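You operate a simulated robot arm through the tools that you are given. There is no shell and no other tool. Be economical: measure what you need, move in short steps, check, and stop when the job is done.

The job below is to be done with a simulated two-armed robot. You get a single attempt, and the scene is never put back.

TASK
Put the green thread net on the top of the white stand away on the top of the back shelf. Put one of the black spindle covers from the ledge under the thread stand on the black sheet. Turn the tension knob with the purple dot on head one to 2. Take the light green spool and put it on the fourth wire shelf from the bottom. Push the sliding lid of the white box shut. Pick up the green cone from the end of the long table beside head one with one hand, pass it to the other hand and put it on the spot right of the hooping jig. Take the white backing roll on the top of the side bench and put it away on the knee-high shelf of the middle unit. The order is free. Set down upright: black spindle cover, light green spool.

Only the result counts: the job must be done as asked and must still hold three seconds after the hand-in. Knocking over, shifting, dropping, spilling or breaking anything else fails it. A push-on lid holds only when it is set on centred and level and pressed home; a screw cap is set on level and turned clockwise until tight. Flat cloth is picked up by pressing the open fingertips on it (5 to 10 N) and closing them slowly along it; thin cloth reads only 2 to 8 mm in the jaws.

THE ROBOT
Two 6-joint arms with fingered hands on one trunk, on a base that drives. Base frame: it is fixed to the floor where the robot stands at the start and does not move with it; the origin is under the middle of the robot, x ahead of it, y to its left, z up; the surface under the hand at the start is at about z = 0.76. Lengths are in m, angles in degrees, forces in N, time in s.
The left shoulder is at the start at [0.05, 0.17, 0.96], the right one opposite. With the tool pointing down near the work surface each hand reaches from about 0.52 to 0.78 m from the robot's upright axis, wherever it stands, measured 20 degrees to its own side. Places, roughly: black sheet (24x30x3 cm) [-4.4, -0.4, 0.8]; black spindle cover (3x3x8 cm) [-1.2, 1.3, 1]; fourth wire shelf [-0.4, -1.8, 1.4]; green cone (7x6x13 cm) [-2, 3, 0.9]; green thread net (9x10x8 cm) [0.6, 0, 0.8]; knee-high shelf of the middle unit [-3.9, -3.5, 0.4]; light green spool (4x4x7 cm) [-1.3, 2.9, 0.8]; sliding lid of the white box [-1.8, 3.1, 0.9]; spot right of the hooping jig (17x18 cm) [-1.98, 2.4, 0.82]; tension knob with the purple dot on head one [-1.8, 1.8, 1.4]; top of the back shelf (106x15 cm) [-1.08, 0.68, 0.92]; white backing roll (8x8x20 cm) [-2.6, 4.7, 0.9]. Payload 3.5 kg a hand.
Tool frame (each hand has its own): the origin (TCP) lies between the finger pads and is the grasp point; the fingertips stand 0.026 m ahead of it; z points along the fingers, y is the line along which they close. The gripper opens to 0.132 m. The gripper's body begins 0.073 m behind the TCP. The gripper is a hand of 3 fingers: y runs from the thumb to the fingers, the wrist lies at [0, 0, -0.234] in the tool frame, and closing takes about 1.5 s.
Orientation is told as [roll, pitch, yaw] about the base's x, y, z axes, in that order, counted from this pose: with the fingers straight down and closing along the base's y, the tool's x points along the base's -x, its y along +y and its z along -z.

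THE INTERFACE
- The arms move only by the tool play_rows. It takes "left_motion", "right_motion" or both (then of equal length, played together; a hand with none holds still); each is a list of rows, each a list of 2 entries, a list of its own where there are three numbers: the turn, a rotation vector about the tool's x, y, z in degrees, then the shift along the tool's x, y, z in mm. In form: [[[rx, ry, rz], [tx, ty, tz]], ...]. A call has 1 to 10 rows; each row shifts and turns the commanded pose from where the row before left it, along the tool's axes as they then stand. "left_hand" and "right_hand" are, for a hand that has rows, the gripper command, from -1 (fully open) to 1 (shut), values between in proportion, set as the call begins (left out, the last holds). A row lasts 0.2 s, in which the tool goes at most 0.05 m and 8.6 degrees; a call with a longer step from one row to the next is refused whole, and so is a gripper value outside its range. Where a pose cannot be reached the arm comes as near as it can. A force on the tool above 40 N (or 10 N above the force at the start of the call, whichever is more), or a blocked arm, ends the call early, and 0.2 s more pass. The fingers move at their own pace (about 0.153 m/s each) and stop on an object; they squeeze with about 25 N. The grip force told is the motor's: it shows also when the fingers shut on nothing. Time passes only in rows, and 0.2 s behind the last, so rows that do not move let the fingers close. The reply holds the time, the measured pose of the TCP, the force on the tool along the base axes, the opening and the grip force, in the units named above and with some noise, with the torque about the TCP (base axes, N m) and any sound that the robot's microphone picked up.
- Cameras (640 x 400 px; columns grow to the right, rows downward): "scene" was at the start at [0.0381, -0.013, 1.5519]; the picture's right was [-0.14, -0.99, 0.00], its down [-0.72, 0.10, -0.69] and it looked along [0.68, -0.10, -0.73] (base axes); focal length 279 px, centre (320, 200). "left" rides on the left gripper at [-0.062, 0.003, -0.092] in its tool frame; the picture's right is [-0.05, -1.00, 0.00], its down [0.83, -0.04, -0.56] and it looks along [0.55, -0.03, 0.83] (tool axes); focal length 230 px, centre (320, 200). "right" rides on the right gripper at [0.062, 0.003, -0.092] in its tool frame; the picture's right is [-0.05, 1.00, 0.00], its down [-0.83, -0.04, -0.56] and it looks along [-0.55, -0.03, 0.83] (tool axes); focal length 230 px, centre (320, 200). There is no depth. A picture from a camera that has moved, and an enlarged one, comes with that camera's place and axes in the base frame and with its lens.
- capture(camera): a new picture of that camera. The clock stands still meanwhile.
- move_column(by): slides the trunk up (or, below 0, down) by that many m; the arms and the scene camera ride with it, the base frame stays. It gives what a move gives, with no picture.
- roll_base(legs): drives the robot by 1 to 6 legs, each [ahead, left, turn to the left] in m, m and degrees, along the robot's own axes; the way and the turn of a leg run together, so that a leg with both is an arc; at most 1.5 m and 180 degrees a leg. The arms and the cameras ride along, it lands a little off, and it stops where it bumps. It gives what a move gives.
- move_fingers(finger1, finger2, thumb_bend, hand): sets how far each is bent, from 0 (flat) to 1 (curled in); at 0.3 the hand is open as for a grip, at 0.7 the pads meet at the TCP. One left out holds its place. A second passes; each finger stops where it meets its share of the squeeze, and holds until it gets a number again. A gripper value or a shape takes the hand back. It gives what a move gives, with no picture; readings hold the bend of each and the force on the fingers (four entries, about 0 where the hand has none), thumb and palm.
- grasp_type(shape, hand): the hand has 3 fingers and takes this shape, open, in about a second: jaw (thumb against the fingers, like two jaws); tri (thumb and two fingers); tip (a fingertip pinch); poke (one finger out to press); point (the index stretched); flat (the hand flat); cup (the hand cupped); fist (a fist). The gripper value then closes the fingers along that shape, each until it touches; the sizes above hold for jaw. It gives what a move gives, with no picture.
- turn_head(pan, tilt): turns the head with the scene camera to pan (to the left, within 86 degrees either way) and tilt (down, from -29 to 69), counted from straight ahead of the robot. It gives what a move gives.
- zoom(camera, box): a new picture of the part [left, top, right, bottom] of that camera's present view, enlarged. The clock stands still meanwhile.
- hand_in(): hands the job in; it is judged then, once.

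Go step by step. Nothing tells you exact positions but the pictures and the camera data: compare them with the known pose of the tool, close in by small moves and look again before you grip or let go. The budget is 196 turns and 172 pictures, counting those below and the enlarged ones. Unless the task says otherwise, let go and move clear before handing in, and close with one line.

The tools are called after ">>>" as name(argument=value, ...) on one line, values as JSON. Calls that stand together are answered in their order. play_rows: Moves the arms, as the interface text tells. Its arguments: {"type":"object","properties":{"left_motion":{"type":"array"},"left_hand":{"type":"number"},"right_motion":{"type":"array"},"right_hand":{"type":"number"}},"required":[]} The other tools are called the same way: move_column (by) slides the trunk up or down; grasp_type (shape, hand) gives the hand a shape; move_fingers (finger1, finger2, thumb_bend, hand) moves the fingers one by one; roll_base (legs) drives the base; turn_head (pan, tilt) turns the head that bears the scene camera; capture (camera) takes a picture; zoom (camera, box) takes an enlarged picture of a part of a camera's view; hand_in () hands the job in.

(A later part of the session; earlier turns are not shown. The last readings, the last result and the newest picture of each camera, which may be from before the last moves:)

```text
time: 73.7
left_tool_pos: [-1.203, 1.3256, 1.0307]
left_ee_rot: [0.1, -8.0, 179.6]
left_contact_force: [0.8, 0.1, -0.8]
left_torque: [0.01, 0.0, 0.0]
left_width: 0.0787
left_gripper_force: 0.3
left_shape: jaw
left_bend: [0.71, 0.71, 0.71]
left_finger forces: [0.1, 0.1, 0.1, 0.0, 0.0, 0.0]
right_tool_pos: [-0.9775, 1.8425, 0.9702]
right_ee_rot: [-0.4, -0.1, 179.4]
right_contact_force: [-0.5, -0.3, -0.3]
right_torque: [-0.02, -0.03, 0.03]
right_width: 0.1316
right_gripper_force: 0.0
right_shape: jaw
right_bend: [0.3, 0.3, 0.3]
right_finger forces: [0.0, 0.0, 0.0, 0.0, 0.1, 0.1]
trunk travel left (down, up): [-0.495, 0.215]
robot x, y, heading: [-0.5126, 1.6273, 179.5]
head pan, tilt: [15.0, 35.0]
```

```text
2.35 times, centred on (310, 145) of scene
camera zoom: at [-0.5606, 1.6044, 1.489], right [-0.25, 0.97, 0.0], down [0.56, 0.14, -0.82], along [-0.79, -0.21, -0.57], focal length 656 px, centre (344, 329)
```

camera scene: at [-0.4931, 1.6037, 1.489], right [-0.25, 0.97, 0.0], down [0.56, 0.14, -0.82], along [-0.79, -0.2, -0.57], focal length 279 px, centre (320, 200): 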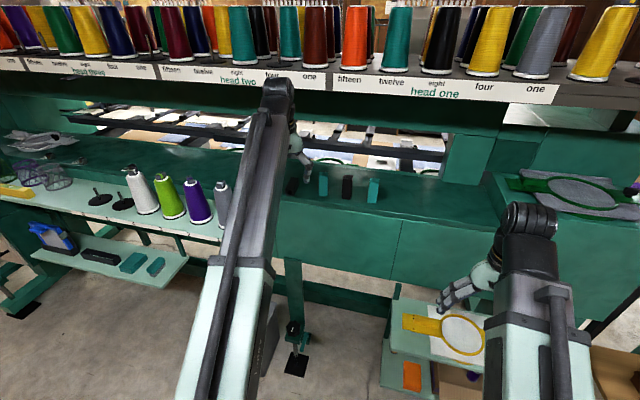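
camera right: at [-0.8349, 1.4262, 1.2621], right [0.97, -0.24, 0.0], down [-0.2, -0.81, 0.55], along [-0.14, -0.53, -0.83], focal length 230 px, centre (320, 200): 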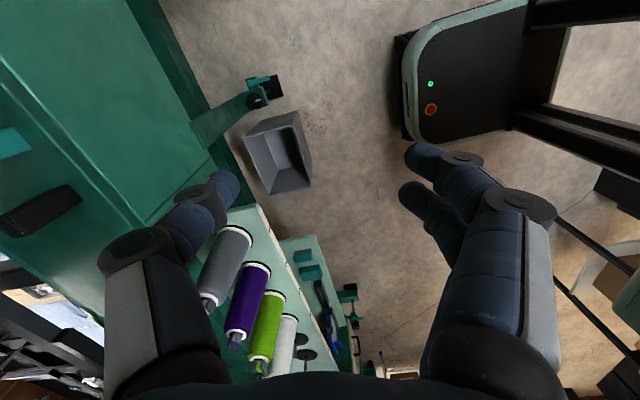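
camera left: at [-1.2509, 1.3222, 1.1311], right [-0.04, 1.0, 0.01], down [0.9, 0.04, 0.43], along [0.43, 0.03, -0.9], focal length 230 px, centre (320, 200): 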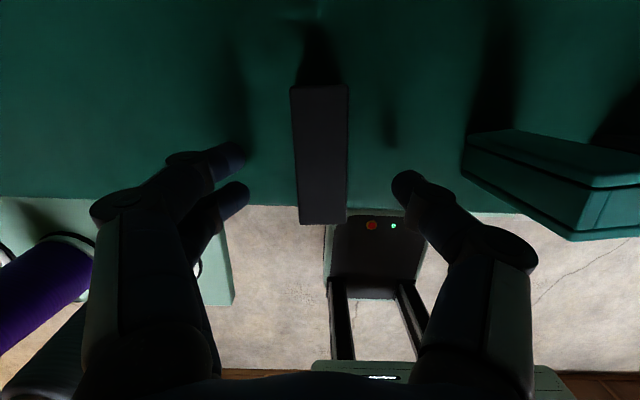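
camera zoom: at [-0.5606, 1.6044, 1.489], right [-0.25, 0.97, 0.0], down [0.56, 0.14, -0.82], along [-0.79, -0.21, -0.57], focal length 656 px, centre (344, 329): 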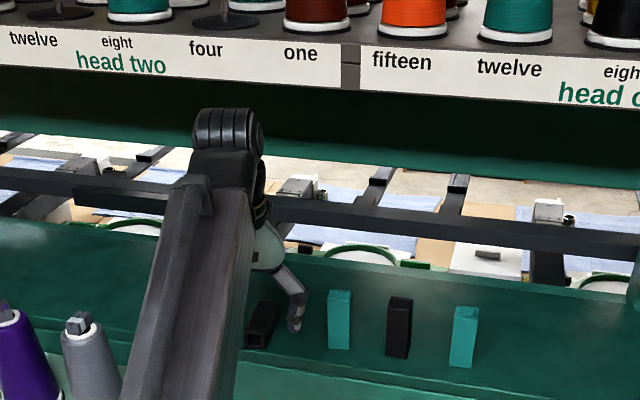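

I'll move 19 mm forward to the middle of the cover, down to the ledge level, and close.

>>> play_rows(left_motion=[[[0, 0, 0], [-19, 1, 2]], [[0, 0, 0], [0, 0, 9]], [[0, 0, 0], [0, 0, 0]]])

>>> play_rows(left_motion=[[[0, 0, 0], [0, 0, 0]], [[0, 0, 0], [0, 0, 0]], [[0, 0, 0], [0, 0, 0]], [[0, 0, 0], [0, 0, 0]], [[0, 0, 0], [0, 0, 0]]], left_hand=0.9)

>>> capture(camera="left")

```text
time: 74.5
left_tool_pos: [-1.2257, 1.3251, 1.023]
left_ee_rot: [0.0, -8.1, 179.5]
left_contact_force: [0.3, -0.3, 0.3]
left_torque: [-0.01, -0.01, 0.0]
left_width: 0.0788
left_gripper_force: 0.0
left_shape: jaw
left_bend: [0.71, 0.71, 0.71]
left_finger forces: [0.0, 0.1, 0.0, 0.0, 0.0, 0.0]
right_tool_pos: [-0.9771, 1.842, 0.9696]
right_ee_rot: [-0.3, 0.0, 179.5]
right_contact_force: [-0.4, 0.2, -0.1]
right_torque: [-0.01, 0.03, 0.02]
right_width: 0.1315
right_gripper_force: 0.0
right_shape: jaw
right_bend: [0.3, 0.3, 0.3]
right_finger forces: [0.1, 0.0, 0.0, 0.0, 0.1, 0.1]
trunk travel left (down, up): [-0.495, 0.215]
robot x, y, heading: [-0.513, 1.6279, 179.7]
head pan, tilt: [15.0, 35.0]
```

```text
time: 75.7
left_tool_pos: [-1.2263, 1.3245, 1.0228]
left_ee_rot: [0.1, -8.0, 179.5]
left_contact_force: [0.0, 0.4, 0.5]
left_torque: [0.04, -0.01, -0.02]
left_width: 0.0219
left_gripper_force: 24.6
left_shape: jaw
left_bend: [0.73, 0.73, 0.7]
left_finger forces: [11.4, 11.2, 0.1, 0.0, 22.6, 0.0]
right_tool_pos: [-0.9767, 1.8412, 0.9701]
right_ee_rot: [-0.3, -0.1, 179.4]
right_contact_force: [-0.4, -0.6, -0.4]
right_torque: [0.02, 0.0, -0.03]
right_width: 0.132
right_gripper_force: 0.1
right_shape: jaw
right_bend: [0.3, 0.3, 0.3]
right_finger forces: [0.0, 0.0, 0.0, 0.1, 0.1, 0.0]
trunk travel left (down, up): [-0.495, 0.215]
robot x, y, heading: [-0.5116, 1.6262, 179.3]
head pan, tilt: [15.0, 35.0]
```

```text
119 pictures are left
camera left: at [-1.273, 1.3218, 1.1237], right [-0.04, 1.0, 0.01], down [0.9, 0.04, 0.43], along [0.43, 0.03, -0.9], focal length 230 px, centre (320, 200)
```

left: 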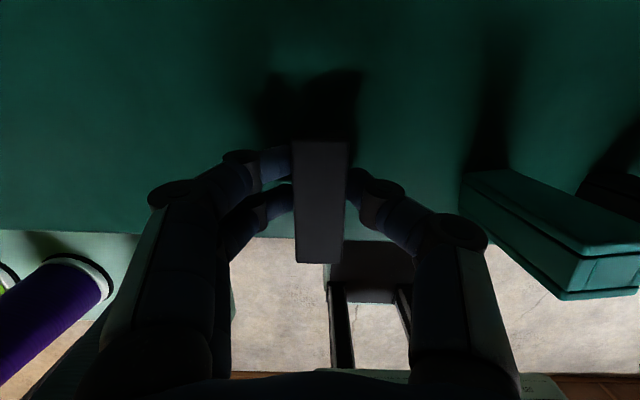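

The cover is gripped. I'll lift it a little and back the base away from the machine.

>>> play_rows(left_motion=[[[0, 0, 0], [2, 0, -12]], [[0, 0, 0], [2, 0, -12]], [[0, 0, 0], [0, 0, 0]]])

>>> roll_base(legs=[[-0.3, 0, 0]])

>>> turn_head(pan=-35, tilt=25)

>>> capture(camera="scene")

>>> capture(camera="left")

```text
time: 76.5
left_tool_pos: [-1.2188, 1.3219, 1.0459]
left_ee_rot: [0.0, -8.0, 179.6]
left_contact_force: [-0.1, 0.5, 0.1]
left_torque: [0.01, 0.03, 0.02]
left_width: 0.0222
left_gripper_force: 24.8
left_shape: jaw
left_bend: [0.73, 0.73, 0.7]
left_finger forces: [11.4, 11.1, 0.0, 0.0, 22.6, 0.0]
right_tool_pos: [-0.9769, 1.842, 0.9698]
right_ee_rot: [-0.3, -0.1, 179.4]
right_contact_force: [0.8, 0.4, -0.6]
right_torque: [0.02, -0.04, 0.0]
right_width: 0.1319
right_gripper_force: 0.0
right_shape: jaw
right_bend: [0.3, 0.3, 0.3]
right_finger forces: [0.0, 0.1, 0.0, 0.1, 0.1, 0.0]
trunk travel left (down, up): [-0.495, 0.215]
robot x, y, heading: [-0.5143, 1.6301, 179.7]
head pan, tilt: [15.0, 35.0]
```

```text
time: 78.5
left_tool_pos: [-0.9179, 1.3203, 1.0463]
left_ee_rot: [0.1, -8.2, 179.7]
left_contact_force: [-0.3, 0.5, 0.3]
left_torque: [0.01, 0.03, -0.04]
left_width: 0.0221
left_gripper_force: 25.2
left_shape: jaw
left_bend: [0.73, 0.73, 0.7]
left_finger forces: [11.4, 11.1, 0.0, 0.0, 22.6, 0.1]
right_tool_pos: [-0.6779, 1.8397, 0.9715]
right_ee_rot: [-0.3, -0.2, 179.5]
right_contact_force: [0.9, 0.0, 0.1]
right_torque: [-0.01, 0.02, -0.02]
right_width: 0.132
right_gripper_force: 0.1
right_shape: jaw
right_bend: [0.3, 0.3, 0.3]
right_finger forces: [0.0, 0.0, 0.0, 0.0, 0.0, 0.0]
trunk travel left (down, up): [-0.495, 0.215]
robot x, y, heading: [-0.2169, 1.6282, 179.5]
head pan, tilt: [15.0, 35.0]
```

```text
time: 79.7
left_tool_pos: [-0.9183, 1.321, 1.0457]
left_ee_rot: [0.0, -8.0, 179.7]
left_contact_force: [0.3, -0.1, 0.4]
left_torque: [-0.01, 0.01, 0.0]
left_width: 0.0218
left_gripper_force: 25.0
left_shape: jaw
left_bend: [0.73, 0.73, 0.7]
left_finger forces: [11.5, 11.2, 0.1, 0.0, 22.6, 0.1]
right_tool_pos: [-0.6774, 1.8398, 0.9697]
right_ee_rot: [-0.3, -0.1, 179.5]
right_contact_force: [0.7, 0.5, -1.0]
right_torque: [0.01, 0.0, 0.01]
right_width: 0.1319
right_gripper_force: 0.0
right_shape: jaw
right_bend: [0.3, 0.3, 0.3]
right_finger forces: [0.0, 0.1, 0.0, 0.0, 0.1, 0.0]
trunk travel left (down, up): [-0.495, 0.215]
robot x, y, heading: [-0.2148, 1.6251, 179.7]
head pan, tilt: [-35.0, 25.0]
```

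```text
118 pictures are left
camera scene: at [-0.2514, 1.678, 1.5047], right [0.58, 0.82, 0.0], down [0.35, -0.24, -0.91], along [-0.74, 0.52, -0.42], focal length 279 px, centre (320, 200)
```

scene: 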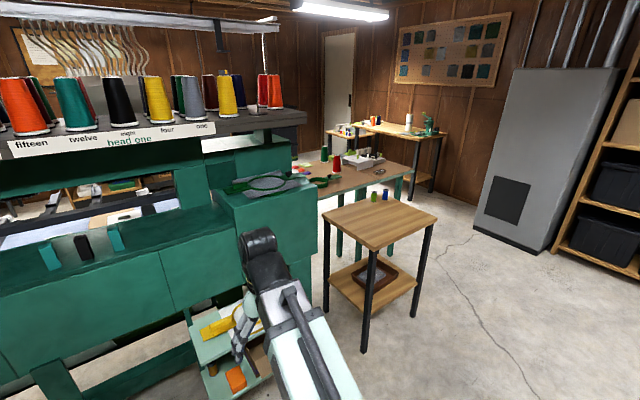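

```text
117 pictures are left
camera left: at [-0.9658, 1.317, 1.1468], right [-0.05, 1.0, 0.01], down [0.9, 0.04, 0.43], along [0.43, 0.03, -0.9], focal length 230 px, centre (320, 200)
```

left: 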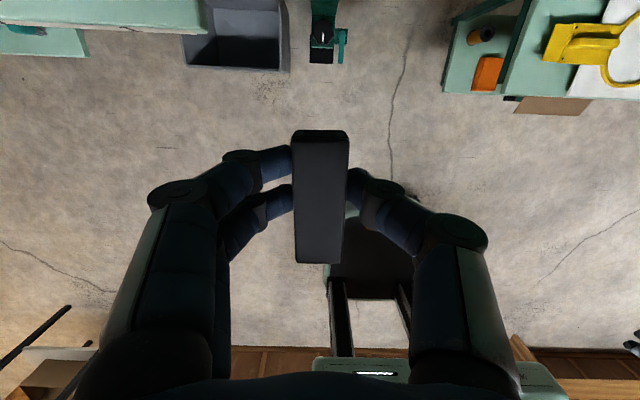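

The light green spool is near (-1.35, 2.88) at the back corner of the small wooden table. I'll approach it from the far (+y) side, facing -y, with the cover kept in the left hand.

>>> roll_base(legs=[[0, -1.0, 0], [0, -0.95, 0], [0, 0, 90]])

>>> turn_head(pan=-45, tilt=30)

>>> capture(camera="scene")

```text
time: 93.4
left_tool_pos: [0.0846, 2.8883, 1.0462]
left_ee_rot: [0.0, -8.0, -93.8]
left_contact_force: [-0.1, -0.2, 0.4]
left_torque: [0.02, -0.02, -0.01]
left_width: 0.0219
left_gripper_force: 25.3
left_shape: jaw
left_bend: [0.73, 0.73, 0.7]
left_finger forces: [11.4, 11.2, 0.0, 0.0, 22.5, 0.1]
right_tool_pos: [-0.4199, 3.1611, 0.9702]
right_ee_rot: [-0.3, 0.0, -93.9]
right_contact_force: [0.3, 0.6, -0.3]
right_torque: [0.03, -0.02, -0.01]
right_width: 0.1322
right_gripper_force: 0.2
right_shape: jaw
right_bend: [0.3, 0.3, 0.3]
right_finger forces: [0.1, 0.0, 0.0, 0.0, 0.0, 0.1]
trunk travel left (down, up): [-0.495, 0.215]
robot x, y, heading: [-0.1768, 3.6094, -94.0]
head pan, tilt: [-35.0, 25.0]
```

```text
time: 94.1
left_tool_pos: [0.0848, 2.8885, 1.047]
left_ee_rot: [-0.1, -8.0, -93.7]
left_contact_force: [0.1, -0.1, 0.2]
left_torque: [-0.02, -0.01, 0.02]
left_width: 0.022
left_gripper_force: 24.8
left_shape: jaw
left_bend: [0.73, 0.73, 0.7]
left_finger forces: [11.3, 11.1, 0.0, 0.1, 22.5, 0.0]
right_tool_pos: [-0.4196, 3.1594, 0.9697]
right_ee_rot: [-0.3, -0.3, -94.0]
right_contact_force: [0.5, 0.1, 0.2]
right_torque: [-0.02, -0.02, 0.01]
right_width: 0.1318
right_gripper_force: 0.1
right_shape: jaw
right_bend: [0.3, 0.3, 0.3]
right_finger forces: [0.0, 0.0, 0.1, 0.0, 0.1, 0.0]
trunk travel left (down, up): [-0.495, 0.215]
robot x, y, heading: [-0.1813, 3.6096, -93.6]
head pan, tilt: [-45.0, 30.0]
```

```text
116 pictures are left
camera scene: at [-0.2448, 3.5881, 1.4968], right [-0.66, 0.75, 0.0], down [0.38, 0.33, -0.87], along [-0.65, -0.57, -0.5], focal length 279 px, centre (320, 200)
```

scene: 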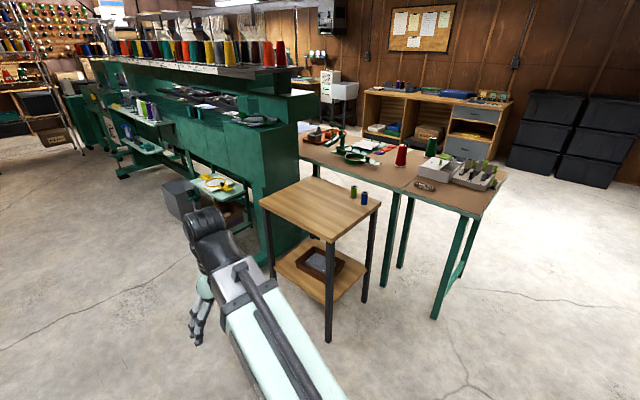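

The green spool stands around (-1.35, 2.85), with a blue one just nearer to me. I'll drive beside it.

>>> roll_base(legs=[[0, 0, 4], [0, -0.93, 0], [0.1, 0, 0]])

>>> turn_head(pan=-10, tilt=45)

>>> capture(camera="scene")

>>> capture(camera="right")

```text
time: 100.2
left_tool_pos: [-0.8091, 2.8041, 1.0444]
left_ee_rot: [0.1, -8.0, -91.2]
left_contact_force: [-0.2, -0.5, -0.1]
left_torque: [0.01, 0.05, -0.01]
left_width: 0.0218
left_gripper_force: 25.0
left_shape: jaw
left_bend: [0.73, 0.73, 0.7]
left_finger forces: [11.5, 11.2, 0.0, 0.0, 22.4, 0.1]
right_tool_pos: [-1.3258, 3.0519, 0.9695]
right_ee_rot: [-0.3, -0.2, -91.3]
right_contact_force: [-1.2, -0.9, 0.3]
right_torque: [0.06, -0.03, 0.0]
right_width: 0.1317
right_gripper_force: 0.0
right_shape: jaw
right_bend: [0.3, 0.3, 0.3]
right_finger forces: [0.0, 0.0, 0.0, 0.1, 0.0, 0.1]
trunk travel left (down, up): [-0.495, 0.215]
robot x, y, heading: [-1.1077, 3.5115, -91.3]
head pan, tilt: [-45.0, 30.0]
```

```text
time: 101.2
left_tool_pos: [-0.8088, 2.8056, 1.0459]
left_ee_rot: [0.0, -8.0, -91.1]
left_contact_force: [-0.1, 0.8, -0.7]
left_torque: [-0.01, -0.05, -0.01]
left_width: 0.0219
left_gripper_force: 25.3
left_shape: jaw
left_bend: [0.73, 0.73, 0.7]
left_finger forces: [11.4, 11.1, 0.0, 0.1, 22.5, 0.0]
right_tool_pos: [-1.3264, 3.0519, 0.9699]
right_ee_rot: [-0.3, -0.1, -91.3]
right_contact_force: [-0.5, -0.7, -0.3]
right_torque: [0.04, 0.0, 0.01]
right_width: 0.1321
right_gripper_force: 0.0
right_shape: jaw
right_bend: [0.3, 0.3, 0.3]
right_finger forces: [0.0, 0.0, 0.0, 0.0, 0.0, 0.0]
trunk travel left (down, up): [-0.495, 0.215]
robot x, y, heading: [-1.1065, 3.5137, -91.1]
head pan, tilt: [-10.0, 45.0]
```

```text
115 pictures are left
camera scene: at [-1.123, 3.4715, 1.4742], right [-0.98, 0.19, 0.0], down [0.14, 0.69, -0.71], along [-0.14, -0.69, -0.71], focal length 279 px, centre (320, 200)
```

scene: 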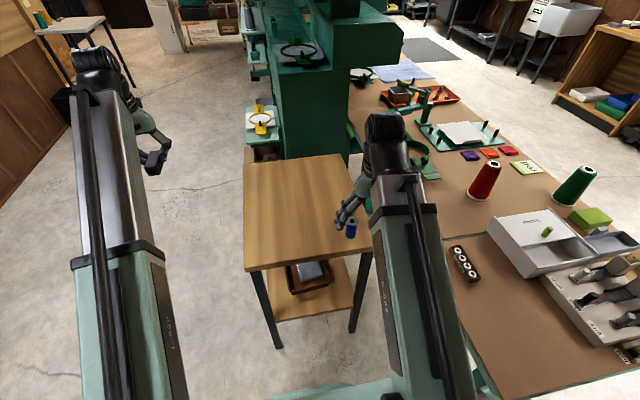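

```text
114 pictures are left
camera right: at [-1.3205, 3.1156, 1.0629], right [1.0, -0.07, -0.01], down [-0.06, -0.83, 0.56], along [-0.05, -0.56, -0.83], focal length 230 px, centre (320, 200)
```

right: 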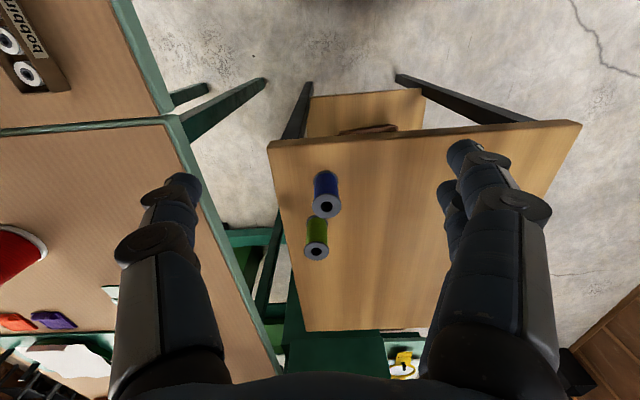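

The green spool is at about (-1.343, 2.86). I'll bring the right hand above it.

>>> play_rows(right_motion=[[[0, 0, 0], [-38.5, -2.5, 0]], [[0, 0, 0], [-38.5, -2.5, 0]], [[0, 0, 0], [-38.5, -2.5, 0]], [[0, 0, 0], [-38.5, -2.5, 0]], [[0, 0, 0], [-38.5, -2.5, 0]], [[0, 0, 0], [0, 0, 35]], [[0, 0, 0], [0, 0, 20]], [[0, 0, 0], [0, 0, 0]]], right_hand=-0.3)

>>> capture(camera="right")

```text
time: 103.0
left_tool_pos: [-0.8096, 2.8049, 1.0458]
left_ee_rot: [0.1, -8.1, -91.2]
left_contact_force: [0.6, -0.1, -0.2]
left_torque: [-0.01, 0.0, 0.0]
left_width: 0.0215
left_gripper_force: 25.1
left_shape: jaw
left_bend: [0.73, 0.73, 0.7]
left_finger forces: [11.5, 11.1, 0.0, 0.1, 22.5, 0.0]
right_tool_pos: [-1.3435, 2.8628, 0.9139]
right_ee_rot: [-0.2, -0.2, -91.3]
right_contact_force: [-0.3, 1.0, -0.7]
right_torque: [0.02, -0.04, -0.03]
right_width: 0.0862
right_gripper_force: 0.1
right_shape: jaw
right_bend: [0.7, 0.7, 0.67]
right_finger forces: [0.0, 0.0, 0.1, 0.0, 0.0, 0.0]
trunk travel left (down, up): [-0.495, 0.215]
robot x, y, heading: [-1.1059, 3.5099, -91.3]
head pan, tilt: [-10.0, 45.0]
```

```text
113 pictures are left
camera right: at [-1.3373, 2.9251, 1.0072], right [1.0, -0.07, -0.01], down [-0.06, -0.83, 0.56], along [-0.05, -0.56, -0.83], focal length 230 px, centre (320, 200)
```

right: 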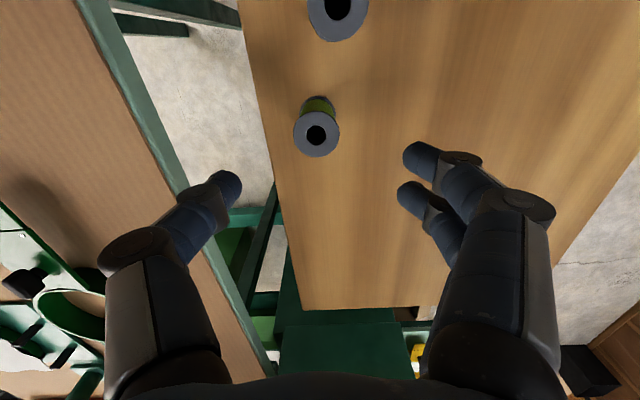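

Aligned to about 1 cm; I'll correct and go down around the spool, then close.

>>> play_rows(right_motion=[[[0, 0, 0], [8, -1, 0]], [[0, 0, 0], [0, 0, 40]], [[0, 0, 0], [0, 0, 40]], [[0, 0, 0], [0, 0, 30]], [[0, 0, 0], [0, 0, 0]]])

>>> capture(camera="right")

```text
time: 104.2
left_tool_pos: [-0.8093, 2.8051, 1.0467]
left_ee_rot: [0.0, -8.1, -91.2]
left_contact_force: [-0.4, 0.5, -0.2]
left_torque: [-0.02, -0.02, 0.0]
left_width: 0.0217
left_gripper_force: 25.0
left_shape: jaw
left_bend: [0.73, 0.73, 0.7]
left_finger forces: [11.4, 11.2, 0.0, 0.0, 22.6, 0.0]
right_tool_pos: [-1.3427, 2.8691, 0.8024]
right_ee_rot: [-0.4, -0.1, -91.4]
right_contact_force: [1.2, 0.4, 0.5]
right_torque: [-0.02, 0.0, -0.01]
right_width: 0.0862
right_gripper_force: 0.2
right_shape: jaw
right_bend: [0.7, 0.7, 0.67]
right_finger forces: [0.1, 0.0, 0.0, 0.1, 0.0, 0.0]
trunk travel left (down, up): [-0.495, 0.215]
robot x, y, heading: [-1.1077, 3.5151, -90.8]
head pan, tilt: [-10.0, 45.0]
```

```text
112 pictures are left
camera right: at [-1.3371, 2.9316, 0.8966], right [1.0, -0.07, -0.01], down [-0.06, -0.83, 0.56], along [-0.05, -0.56, -0.83], focal length 230 px, centre (320, 200)
```

right: 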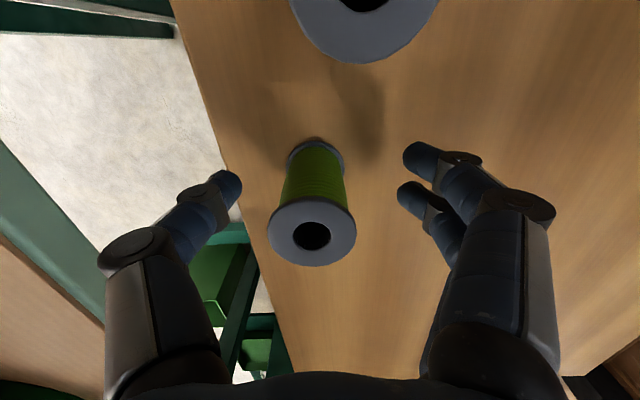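

The spool is centred between the fingers. Closing and lifting.

>>> play_rows(right_motion=[[[0, 0, 0], [3, 0, 0]], [[0, 0, 0], [0, 0, 0]], [[0, 0, 0], [0, 0, 0]], [[0, 0, 0], [0, 0, 0]], [[0, 0, 0], [0, 0, 0]], [[0, 0, 0], [0, 0, 0]]], right_hand=0.8)

>>> capture(camera="right")

```text
time: 105.6
left_tool_pos: [-0.8101, 2.8046, 1.0466]
left_ee_rot: [0.0, -8.0, -91.1]
left_contact_force: [-0.1, -0.1, -0.1]
left_torque: [0.03, 0.0, -0.03]
left_width: 0.0218
left_gripper_force: 24.7
left_shape: jaw
left_bend: [0.73, 0.73, 0.7]
left_finger forces: [11.4, 11.1, 0.0, 0.1, 22.6, 0.0]
right_tool_pos: [-1.3445, 2.87, 0.8059]
right_ee_rot: [-0.3, -0.1, -91.3]
right_contact_force: [0.3, -0.1, -0.1]
right_torque: [-0.01, -0.02, -0.02]
right_width: 0.0214
right_gripper_force: 24.6
right_shape: jaw
right_bend: [0.72, 0.73, 0.7]
right_finger forces: [9.2, 12.1, 0.1, 0.0, 22.1, 0.0]
trunk travel left (down, up): [-0.495, 0.215]
robot x, y, heading: [-1.1037, 3.5106, -91.0]
head pan, tilt: [-10.0, 45.0]
```

```text
111 pictures are left
camera right: at [-1.3378, 2.9345, 0.8982], right [1.0, -0.07, -0.01], down [-0.06, -0.83, 0.56], along [-0.05, -0.56, -0.83], focal length 230 px, centre (320, 200)
```

right: 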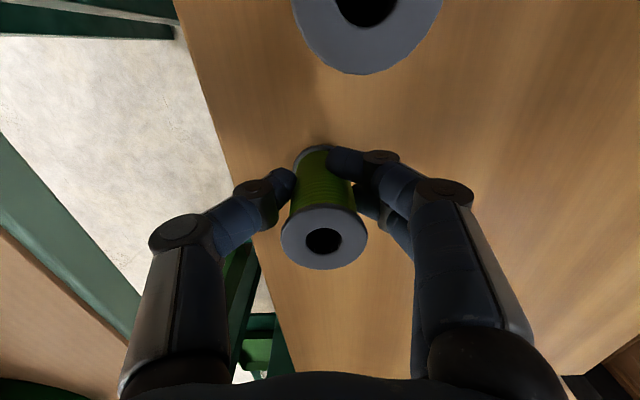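

The spool is gripped. The wire shelves are only about 28 cm apart, so I want a tilted grip on the upright spool; I'll move it to a free part of this table and regrip it with the hand tilted.

>>> play_rows(right_motion=[[[0, 0, 0], [0, 0, -30]], [[0, 0, 0], [0, 45, 0]], [[0, 0, 0], [0, 45, 0]], [[0, 0, 0], [0, 45, 0]], [[0, 0, 0], [0, 10, 0]], [[0, 0, 0], [0, 0, 20]], [[0, 0, 0], [0, 0, 6]], [[0, 0, 0], [0, 0, 0]]])

>>> capture(camera="right")

```text
time: 107.4
left_tool_pos: [-0.8099, 2.8056, 1.0466]
left_ee_rot: [0.0, -8.0, -91.2]
left_contact_force: [0.5, -0.7, 0.3]
left_torque: [-0.03, -0.03, -0.04]
left_width: 0.0216
left_gripper_force: 24.6
left_shape: jaw
left_bend: [0.73, 0.73, 0.7]
left_finger forces: [11.5, 11.1, 0.1, 0.0, 22.4, 0.1]
right_tool_pos: [-1.201, 2.8674, 0.8091]
right_ee_rot: [-0.4, -0.3, -91.3]
right_contact_force: [0.2, 1.1, 0.1]
right_torque: [-0.01, 0.01, -0.02]
right_width: 0.0214
right_gripper_force: 25.4
right_shape: jaw
right_bend: [0.72, 0.73, 0.7]
right_finger forces: [9.1, 12.3, 0.2, 0.0, 22.1, 0.1]
trunk travel left (down, up): [-0.495, 0.215]
robot x, y, heading: [-1.1085, 3.5133, -91.1]
head pan, tilt: [-10.0, 45.0]
```

```text
110 pictures are left
camera right: at [-1.1956, 2.9303, 0.9016], right [1.0, -0.07, -0.01], down [-0.06, -0.83, 0.56], along [-0.05, -0.56, -0.83], focal length 230 px, centre (320, 200)
```

right: 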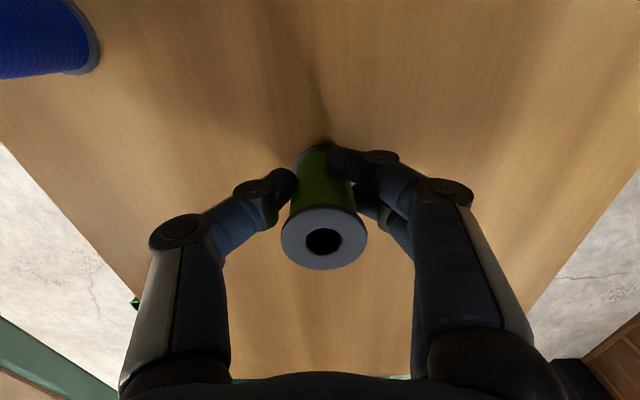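

Blue still stands properly. I'll lower the green spool the last millimetres, release and back up.

>>> play_rows(right_motion=[[[0, 0, 0], [0, 0, 2]], [[0, 0, 0], [0, 0, 2]], [[0, 0, 0], [0, 0, 0]]])

>>> play_rows(right_motion=[[[0, 0, 0], [0, 0, 0]], [[0, 0, 0], [0, 0, 0]], [[0, 0, 0], [0, 0, 0]], [[0, 0, 0], [0, 0, 0]]], right_hand=-0.2)

>>> play_rows(right_motion=[[[0, 0, 0], [0, 0, -30]], [[0, 0, 0], [0, 0, -45]], [[0, 0, 0], [20, 0, -40]], [[0, 0, 0], [40, 0, 0]], [[0, 0, 0], [40, 0, 0]], [[0, -8, 0], [0, 0, 0]], [[0, -8, 0], [0, 0, 0]], [[0, -8, 0], [0, 0, 0]], [[0, -8, 0], [0, 0, 0]], [[0, -8, 0], [0, 0, 0]]])

>>> capture(camera="right")

>>> capture(camera="scene")

```text
time: 108.2
left_tool_pos: [-0.8099, 2.806, 1.0474]
left_ee_rot: [0.0, -7.9, -91.2]
left_contact_force: [-0.1, -0.5, -0.4]
left_torque: [-0.03, 0.04, 0.01]
left_width: 0.0216
left_gripper_force: 25.1
left_shape: jaw
left_bend: [0.73, 0.73, 0.7]
left_finger forces: [11.4, 11.0, 0.0, 0.0, 22.5, 0.0]
right_tool_pos: [-1.1992, 2.868, 0.8047]
right_ee_rot: [-0.3, -0.2, -91.3]
right_contact_force: [-0.9, -0.8, 1.9]
right_torque: [0.0, -0.03, 0.01]
right_width: 0.0214
right_gripper_force: 24.8
right_shape: jaw
right_bend: [0.72, 0.73, 0.7]
right_finger forces: [9.3, 12.2, 0.0, 0.0, 22.6, 0.1]
trunk travel left (down, up): [-0.495, 0.215]
robot x, y, heading: [-1.1048, 3.5108, -91.2]
head pan, tilt: [-10.0, 45.0]
```

```text
time: 109.2
left_tool_pos: [-0.81, 2.8055, 1.0463]
left_ee_rot: [0.0, -7.9, -91.1]
left_contact_force: [-0.8, -0.4, -0.4]
left_torque: [0.04, -0.01, 0.0]
left_width: 0.0219
left_gripper_force: 25.0
left_shape: jaw
left_bend: [0.73, 0.73, 0.7]
left_finger forces: [11.4, 11.0, 0.1, 0.0, 22.5, 0.0]
right_tool_pos: [-1.1995, 2.8676, 0.8045]
right_ee_rot: [-0.3, -0.2, -91.4]
right_contact_force: [-0.6, -1.6, 0.0]
right_torque: [-0.02, 0.0, 0.0]
right_width: 0.0787
right_gripper_force: 0.0
right_shape: jaw
right_bend: [0.71, 0.71, 0.71]
right_finger forces: [0.0, 0.0, 0.0, 0.0, 0.0, 0.1]
trunk travel left (down, up): [-0.495, 0.215]
robot x, y, heading: [-1.1034, 3.5129, -90.9]
head pan, tilt: [-10.0, 45.0]
```

```text
time: 111.4
left_tool_pos: [-0.8097, 2.8049, 1.0475]
left_ee_rot: [0.0, -8.0, -91.0]
left_contact_force: [0.7, 0.1, 0.1]
left_torque: [0.0, 0.0, 0.0]
left_width: 0.0222
left_gripper_force: 25.5
left_shape: jaw
left_bend: [0.73, 0.73, 0.7]
left_finger forces: [11.4, 11.0, 0.0, 0.0, 22.6, 0.0]
right_tool_pos: [-1.1838, 2.916, 0.9343]
right_ee_rot: [-0.5, -40.2, -91.0]
right_contact_force: [-0.5, 0.6, -0.1]
right_torque: [0.02, -0.02, 0.0]
right_width: 0.079
right_gripper_force: 0.1
right_shape: jaw
right_bend: [0.71, 0.71, 0.71]
right_finger forces: [0.0, 0.0, 0.0, 0.0, 0.0, 0.0]
right hand out of reach, approached as far as the arm can: row 9, 10
trunk travel left (down, up): [-0.495, 0.215]
robot x, y, heading: [-1.1073, 3.5126, -91.1]
head pan, tilt: [-10.0, 45.0]
```

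```text
109 pictures are left
camera right: at [-1.1781, 3.024, 0.9658], right [1.0, -0.06, 0.03], down [-0.04, -0.28, 0.96], along [-0.05, -0.96, -0.28], focal length 230 px, centre (320, 200)
```

right: 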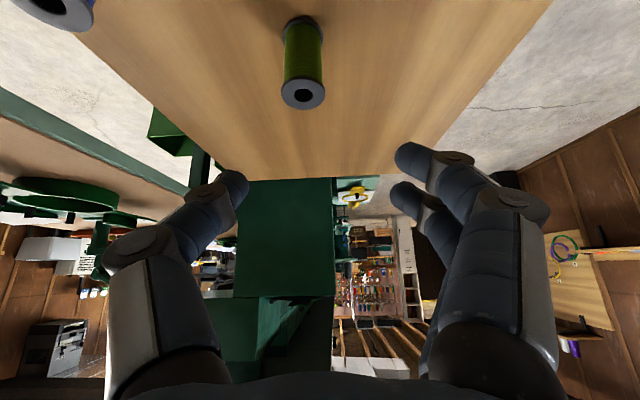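

```text
108 pictures are left
camera scene: at [-1.1228, 3.4715, 1.4742], right [-0.98, 0.19, 0.0], down [0.14, 0.69, -0.71], along [-0.14, -0.69, -0.71], focal length 279 px, centre (320, 200)
```

scene: 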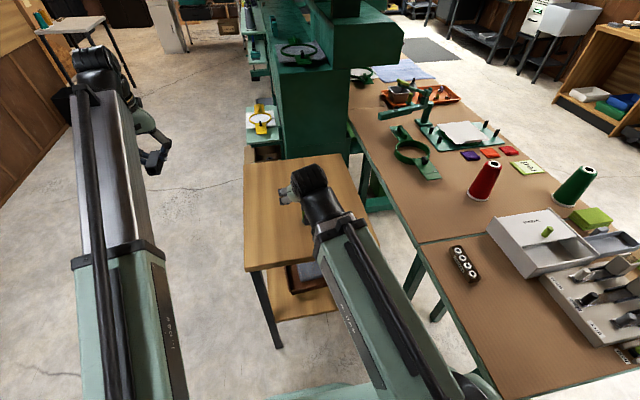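

The spool stands alone at (-1.20, 2.868). I'll come in along the tilted tool axis and grip it.

>>> play_rows(right_motion=[[[0, 0, 0], [24, -8, 0]], [[0, 0, 0], [22, -7, 0]], [[0, -6, 0], [0, 0, 20]], [[0, -6, 0], [0, 0, 20]], [[0, 0, 0], [0, 0, 0]]])

>>> capture(camera="right")

```text
time: 112.6
left_tool_pos: [-0.8099, 2.8048, 1.0463]
left_ee_rot: [0.0, -8.0, -91.1]
left_contact_force: [-0.5, 0.4, -0.1]
left_torque: [0.0, -0.02, -0.03]
left_width: 0.0218
left_gripper_force: 25.2
left_shape: jaw
left_bend: [0.73, 0.73, 0.7]
left_finger forces: [11.3, 11.0, 0.1, 0.0, 22.5, 0.1]
right_tool_pos: [-1.1849, 2.8691, 0.8867]
right_ee_rot: [-0.5, -52.1, -90.9]
right_contact_force: [0.1, 0.7, -0.5]
right_torque: [-0.01, 0.01, 0.02]
right_width: 0.0786
right_gripper_force: 0.0
right_shape: jaw
right_bend: [0.71, 0.71, 0.71]
right_finger forces: [0.1, 0.1, 0.0, 0.0, 0.1, 0.0]
right hand out of reach, approached as far as the arm can: row 1, 2, 3, 4
trunk travel left (down, up): [-0.495, 0.215]
robot x, y, heading: [-1.1092, 3.5133, -91.1]
head pan, tilt: [-10.0, 45.0]
```

```text
107 pictures are left
camera right: at [-1.1791, 2.9816, 0.8952], right [1.0, -0.05, 0.04], down [-0.04, -0.07, 1.0], along [-0.05, -1.0, -0.07], focal length 230 px, centre (320, 200)
```

right: 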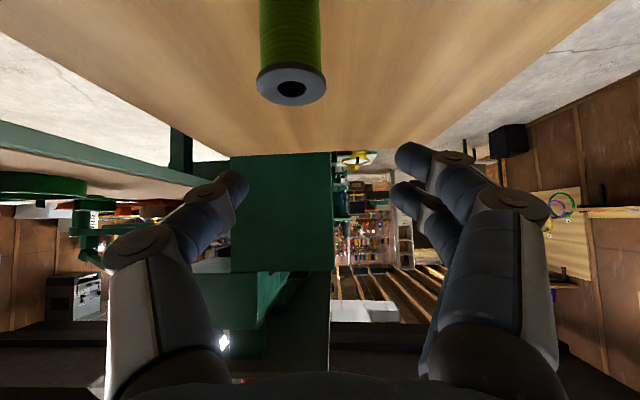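

The arm is at its inner limit here, so I'll back the base 12 cm to get a run-up along the tool axis.

>>> roll_base(legs=[[-0.12, 0, 0]])

>>> play_rows(right_motion=[[[0, 0, 0], [-10, -13, 20]], [[0, 0, 0], [0, 0, 20]], [[0, 0, 0], [0, 0, 20]], [[0, 0, 0], [0, 0, 0]]])

>>> capture(camera="right")

```text
time: 113.8
left_tool_pos: [-0.8049, 2.9267, 1.0468]
left_ee_rot: [0.0, -8.1, -90.9]
left_contact_force: [0.0, 0.0, -0.2]
left_torque: [-0.03, 0.0, -0.01]
left_width: 0.0219
left_gripper_force: 24.8
left_shape: jaw
left_bend: [0.73, 0.73, 0.7]
left_finger forces: [11.3, 11.1, 0.0, 0.1, 22.5, 0.1]
right_tool_pos: [-1.1807, 2.9901, 0.8876]
right_ee_rot: [-0.6, -52.1, -90.6]
right_contact_force: [0.3, -0.8, 0.8]
right_torque: [-0.02, 0.03, 0.0]
right_width: 0.079
right_gripper_force: 0.0
right_shape: jaw
right_bend: [0.71, 0.71, 0.71]
right_finger forces: [0.0, 0.0, 0.0, 0.0, 0.1, 0.0]
trunk travel left (down, up): [-0.495, 0.215]
robot x, y, heading: [-1.1016, 3.6333, -90.8]
head pan, tilt: [-10.0, 45.0]
```

```text
time: 114.8
left_tool_pos: [-0.8052, 2.9264, 1.0457]
left_ee_rot: [-0.1, -8.1, -90.8]
left_contact_force: [0.1, 0.0, -0.5]
left_torque: [0.03, 0.02, 0.01]
left_width: 0.022
left_gripper_force: 25.2
left_shape: jaw
left_bend: [0.73, 0.73, 0.7]
left_finger forces: [11.5, 11.1, 0.0, 0.0, 22.5, 0.0]
right_tool_pos: [-1.1959, 2.9359, 0.8564]
right_ee_rot: [-0.6, -52.0, -90.8]
right_contact_force: [-0.9, -0.5, 0.5]
right_torque: [-0.01, -0.01, -0.02]
right_width: 0.0786
right_gripper_force: 0.2
right_shape: jaw
right_bend: [0.71, 0.71, 0.71]
right_finger forces: [0.0, 0.0, 0.0, 0.0, 0.1, 0.0]
trunk travel left (down, up): [-0.495, 0.215]
robot x, y, heading: [-1.1052, 3.6368, -91.1]
head pan, tilt: [-10.0, 45.0]
```

```text
106 pictures are left
camera right: at [-1.191, 3.0484, 0.8643], right [1.0, -0.05, 0.04], down [-0.04, -0.07, 1.0], along [-0.05, -1.0, -0.07], focal length 230 px, centre (320, 200)
```

right: 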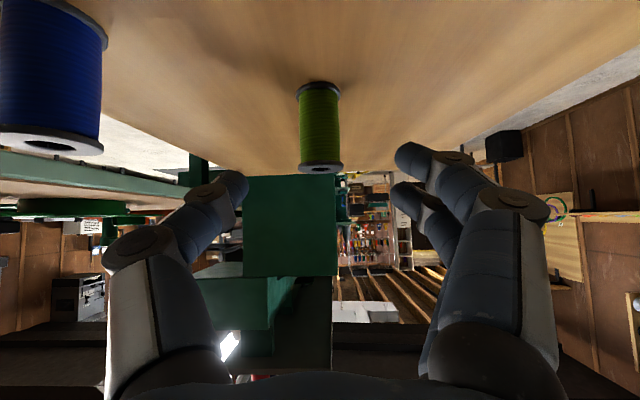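

On line with the spool. Advancing the remaining 85 mm and closing.

>>> play_rows(right_motion=[[[0, 0, 0], [-1, -3, 30]], [[0, 0, 0], [0, 0, 30]], [[0, 0, 0], [0, 0, 25]], [[0, 0, 0], [0, 0, 0]]])

>>> capture(camera="right")

```text
time: 115.8
left_tool_pos: [-0.8041, 2.9267, 1.0471]
left_ee_rot: [0.0, -8.0, -90.9]
left_contact_force: [0.8, 0.0, -0.2]
left_torque: [0.0, 0.01, -0.02]
left_width: 0.0217
left_gripper_force: 24.7
left_shape: jaw
left_bend: [0.73, 0.73, 0.7]
left_finger forces: [11.4, 11.0, 0.0, 0.0, 22.5, 0.0]
right_tool_pos: [-1.1988, 2.8672, 0.8043]
right_ee_rot: [-0.6, -52.1, -90.8]
right_contact_force: [-0.3, -0.2, 0.8]
right_torque: [0.01, -0.03, 0.03]
right_width: 0.0789
right_gripper_force: 0.1
right_shape: jaw
right_bend: [0.71, 0.71, 0.71]
right_finger forces: [0.1, 0.0, 0.1, 0.1, 0.1, 0.0]
trunk travel left (down, up): [-0.495, 0.215]
robot x, y, heading: [-1.1044, 3.6335, -91.0]
head pan, tilt: [-10.0, 45.0]
```

```text
105 pictures are left
camera right: at [-1.1925, 2.9793, 0.8141], right [1.0, -0.05, 0.04], down [-0.04, -0.07, 1.0], along [-0.05, -1.0, -0.07], focal length 230 px, centre (320, 200)
```

right: 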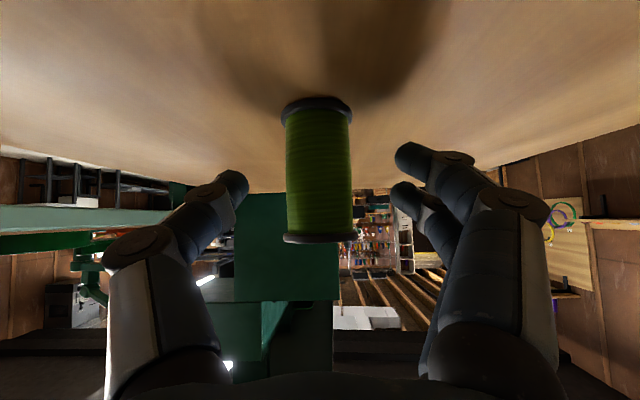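

The spool is well between the fingers. Closing.

>>> play_rows(right_motion=[[[0, 0, 0], [0, 0, 3]], [[0, 0, 0], [0, 0, 0]], [[0, 0, 0], [0, 0, 0]], [[0, 0, 0], [0, 0, 0]], [[0, 0, 0], [0, 0, 0]], [[0, 0, 0], [0, 0, 0]]], right_hand=0.8)

>>> capture(camera="right")

```text
time: 117.2
left_tool_pos: [-0.8051, 2.9275, 1.0466]
left_ee_rot: [0.0, -8.0, -90.9]
left_contact_force: [-1.0, -0.4, -0.4]
left_torque: [0.0, -0.02, -0.03]
left_width: 0.0221
left_gripper_force: 24.9
left_shape: jaw
left_bend: [0.73, 0.73, 0.7]
left_finger forces: [11.4, 11.1, 0.0, 0.1, 22.4, 0.0]
right_tool_pos: [-1.198, 2.8658, 0.8043]
right_ee_rot: [-0.7, -52.1, -90.7]
right_contact_force: [0.9, -1.2, 5.6]
right_torque: [0.04, -0.03, -0.03]
right_width: 0.0251
right_gripper_force: 24.5
right_shape: jaw
right_bend: [0.73, 0.73, 0.7]
right_finger forces: [14.2, 9.2, 0.0, 0.0, 23.5, 0.1]
trunk travel left (down, up): [-0.495, 0.215]
robot x, y, heading: [-1.1011, 3.6343, -90.8]
head pan, tilt: [-10.0, 45.0]
```

```text
104 pictures are left
camera right: at [-1.1927, 2.9782, 0.8127], right [1.0, -0.05, 0.04], down [-0.04, -0.07, 1.0], along [-0.05, -1.0, -0.07], focal length 230 px, centre (320, 200)
```

right: 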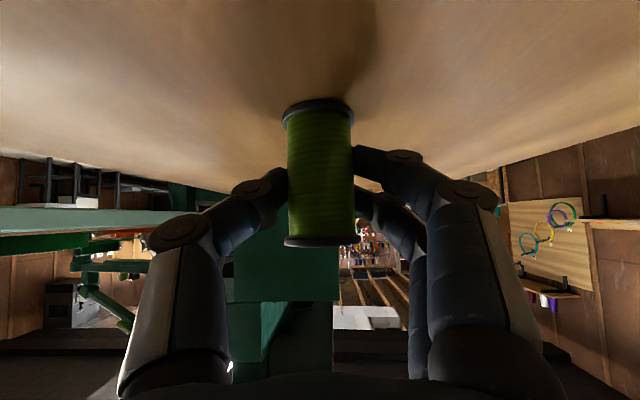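

The upright spool is firmly held. I'll raise the trunk and drive to the wire rack.

>>> move_column(by=0.2)

>>> roll_base(legs=[[0, 0.9, 1], [1.4, 0, 0], [1.4, 0, 0], [1.3, 0, 0]])

>>> turn_head(pan=0, tilt=15)

>>> capture(camera="scene")

```text
time: 119.4
left_tool_pos: [-0.8048, 2.9263, 1.2458]
left_ee_rot: [0.0, -8.0, -90.9]
left_contact_force: [-0.9, 0.1, -1.0]
left_torque: [0.0, -0.01, -0.02]
left_width: 0.0219
left_gripper_force: 24.8
left_shape: jaw
left_bend: [0.73, 0.73, 0.7]
left_finger forces: [11.4, 11.1, 0.0, 0.0, 22.5, 0.0]
right_tool_pos: [-1.1982, 2.8667, 1.0032]
right_ee_rot: [-0.6, -52.0, -90.7]
right_contact_force: [0.2, -0.9, -0.7]
right_torque: [0.0, 0.0, 0.01]
right_width: 0.0243
right_gripper_force: 25.2
right_shape: jaw
right_bend: [0.73, 0.73, 0.7]
right_finger forces: [14.5, 8.0, 0.0, 0.1, 23.1, 0.0]
trunk travel left (down, up): [-0.695, 0.015]
robot x, y, heading: [-1.1035, 3.6333, -90.8]
head pan, tilt: [-10.0, 45.0]
```

```text
time: 143.9
left_tool_pos: [-0.0281, -1.2887, 1.2465]
left_ee_rot: [0.0, -8.0, -93.1]
left_contact_force: [-0.4, -0.7, 0.3]
left_torque: [-0.01, -0.02, -0.04]
left_width: 0.0219
left_gripper_force: 24.4
left_shape: jaw
left_bend: [0.73, 0.73, 0.7]
left_finger forces: [11.5, 11.2, 0.0, 0.1, 22.6, 0.0]
right_tool_pos: [-0.4235, -1.3328, 1.002]
right_ee_rot: [-0.5, -52.1, -92.9]
right_contact_force: [0.9, 0.8, -0.2]
right_torque: [-0.01, -0.02, -0.01]
right_width: 0.0246
right_gripper_force: 25.1
right_shape: jaw
right_bend: [0.73, 0.74, 0.7]
right_finger forces: [14.5, 7.9, 0.0, 0.1, 23.2, 0.0]
trunk travel left (down, up): [-0.695, 0.015]
robot x, y, heading: [-0.2999, -0.571, -93.0]
head pan, tilt: [-10.0, 45.0]
```

```text
time: 144.9
left_tool_pos: [-0.0288, -1.2869, 1.2463]
left_ee_rot: [0.0, -8.0, -93.1]
left_contact_force: [0.4, 0.1, -0.7]
left_torque: [0.01, -0.02, 0.0]
left_width: 0.0219
left_gripper_force: 25.1
left_shape: jaw
left_bend: [0.73, 0.73, 0.7]
left_finger forces: [11.4, 11.2, 0.0, 0.1, 22.5, 0.1]
right_tool_pos: [-0.4225, -1.3333, 1.0024]
right_ee_rot: [-0.6, -52.0, -92.9]
right_contact_force: [-0.3, -0.1, 0.5]
right_torque: [-0.03, 0.02, -0.03]
right_width: 0.0245
right_gripper_force: 25.2
right_shape: jaw
right_bend: [0.73, 0.74, 0.7]
right_finger forces: [14.6, 7.9, 0.0, 0.0, 23.1, 0.0]
trunk travel left (down, up): [-0.695, 0.015]
robot x, y, heading: [-0.3001, -0.5738, -93.2]
head pan, tilt: [0.0, 15.0]
```

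```text
103 pictures are left
camera scene: at [-0.3037, -0.6251, 1.7209], right [-1.0, 0.05, 0.0], down [0.01, 0.26, -0.97], along [-0.05, -0.96, -0.26], focal length 279 px, centre (320, 200)
```

scene: 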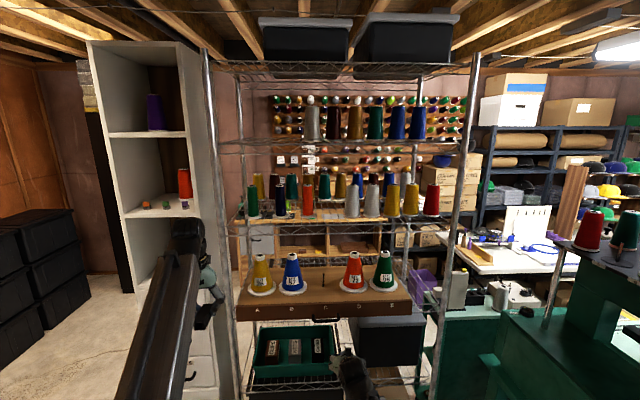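

The fourth shelf (z about 1.385) carries small cones; there seems to be a gap near column 330. I'll zoom.

>>> zoom(camera="scene", box=[220, 130, 470, 300])

```text
2.35 times, centred on (345, 215) of scene
camera zoom: at [-0.3037, -0.6251, 1.7209], right [-1.0, 0.05, 0.0], down [0.01, 0.26, -0.97], along [-0.05, -0.96, -0.26], focal length 656 px, centre (261, 165)
```

zoom: 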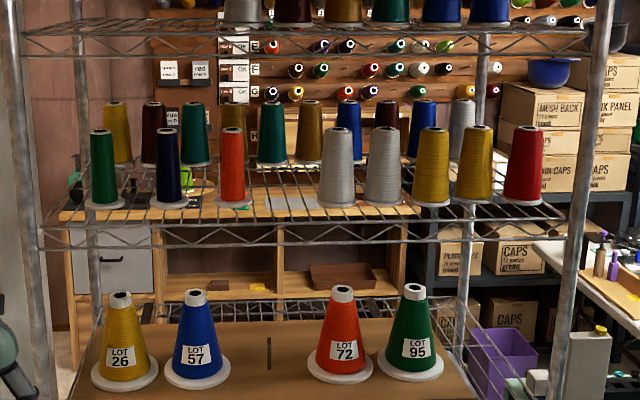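

The gap between the orange and grey cones is centred at x about -0.39, front edge y about -1.53. I'll pull the left hand back and raise the right hand to shelf height, then check.

>>> play_rows(right_motion=[[[0, 0, 0], [-30.6, 0, -34]], [[0, 0, 0], [-30.6, 0, -34]], [[0, 0, 0], [-30.6, 0, -34]], [[0, 0, 0], [-30.6, 0, -34]], [[0, 0, 0], [-30.6, 0, -34]], [[0, 0, 0], [-30.6, 0, -34]], [[0, 0, 0], [-30.6, 0, -34]], [[0, 0, 0], [-30.6, 0, -34]], [[0, 0, 0], [-30.6, 0, -34]], [[0, 0, 0], [-30.6, 0, -34]]], left_motion=[[[0, 0, 0], [20, 0, 0]], [[0, 0, 0], [20, 0, 0]], [[0, 0, 0], [20, 0, 0]], [[0, 0, 0], [20, 0, 0]], [[0, 0, 0], [20, 0, 0]], [[0, 0, 0], [20, 0, 0]], [[0, 0, 0], [20, 0, 0]], [[0, 0, 0], [20, 0, 0]], [[0, 0, 0], [20, 0, 0]], [[0, 0, 0], [0, 0, 0]]])

>>> capture(camera="right")

```text
time: 147.1
left_tool_pos: [-0.0195, -1.1121, 1.2227]
left_ee_rot: [0.0, -7.9, -93.1]
left_contact_force: [0.2, 0.6, -0.2]
left_torque: [-0.03, -0.01, 0.02]
left_width: 0.0219
left_gripper_force: 24.7
left_shape: jaw
left_bend: [0.73, 0.73, 0.7]
left_finger forces: [11.4, 11.1, 0.0, 0.0, 22.5, 0.0]
right_tool_pos: [-0.4162, -1.2543, 1.4544]
right_ee_rot: [-0.7, -52.1, -92.9]
right_contact_force: [-0.1, 0.0, 0.5]
right_torque: [0.01, 0.0, 0.04]
right_width: 0.0244
right_gripper_force: 24.9
right_shape: jaw
right_bend: [0.73, 0.74, 0.7]
right_finger forces: [14.9, 8.3, 0.0, 0.0, 23.0, 0.0]
trunk travel left (down, up): [-0.695, 0.015]
robot x, y, heading: [-0.2983, -0.5729, -93.1]
head pan, tilt: [0.0, 15.0]
```

```text
101 pictures are left
camera right: at [-0.4057, -1.1428, 1.4623], right [1.0, -0.09, 0.03], down [-0.04, -0.07, 1.0], along [-0.09, -0.99, -0.07], focal length 230 px, centre (320, 200)
```

right: 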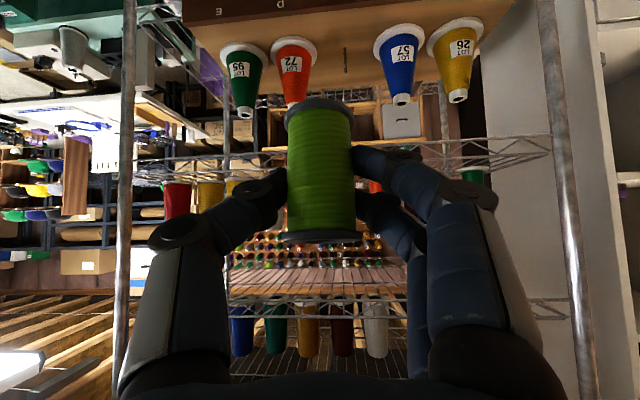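

Now I'll square up and drive 24 cm in, then check the gap from close by.

>>> roll_base(legs=[[0, 0, 3], [0.22, 0, 0]])

>>> capture(camera="right")

>>> capture(camera="scene")

```text
time: 149.2
left_tool_pos: [0.0059, -1.3145, 1.2214]
left_ee_rot: [0.0, -7.9, -90.4]
left_contact_force: [-0.4, -0.4, 0.1]
left_torque: [0.06, -0.01, 0.01]
left_width: 0.0219
left_gripper_force: 24.8
left_shape: jaw
left_bend: [0.73, 0.73, 0.7]
left_finger forces: [11.5, 11.2, 0.0, 0.0, 22.4, 0.0]
right_tool_pos: [-0.3831, -1.4752, 1.4518]
right_ee_rot: [-0.5, -52.0, -90.1]
right_contact_force: [0.0, 0.1, -1.3]
right_torque: [-0.01, 0.02, 0.01]
right_width: 0.0245
right_gripper_force: 25.5
right_shape: jaw
right_bend: [0.73, 0.74, 0.7]
right_finger forces: [14.9, 8.2, 0.0, 0.0, 23.0, 0.0]
trunk travel left (down, up): [-0.695, 0.015]
robot x, y, heading: [-0.2983, -0.784, -90.5]
head pan, tilt: [0.0, 15.0]
```

```text
100 pictures are left
camera right: at [-0.3788, -1.3634, 1.4609], right [1.0, -0.04, 0.03], down [-0.04, -0.07, 1.0], along [-0.04, -1.0, -0.08], focal length 230 px, centre (320, 200)
```

right: 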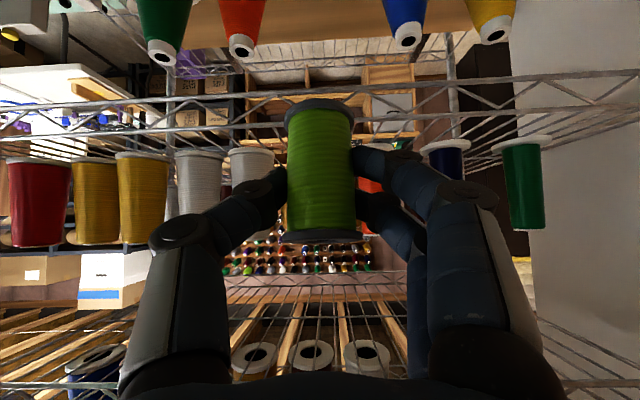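

```text
99 pictures are left
camera scene: at [-0.3019, -0.8414, 1.7209], right [-1.0, 0.01, 0.0], down [0.0, 0.26, -0.97], along [-0.01, -0.97, -0.26], focal length 279 px, centre (320, 200)
```

scene: 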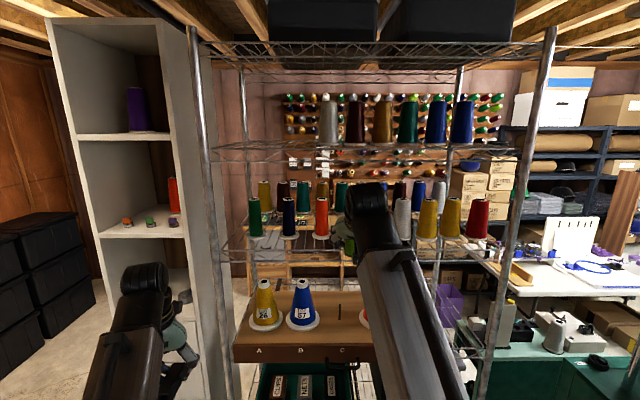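

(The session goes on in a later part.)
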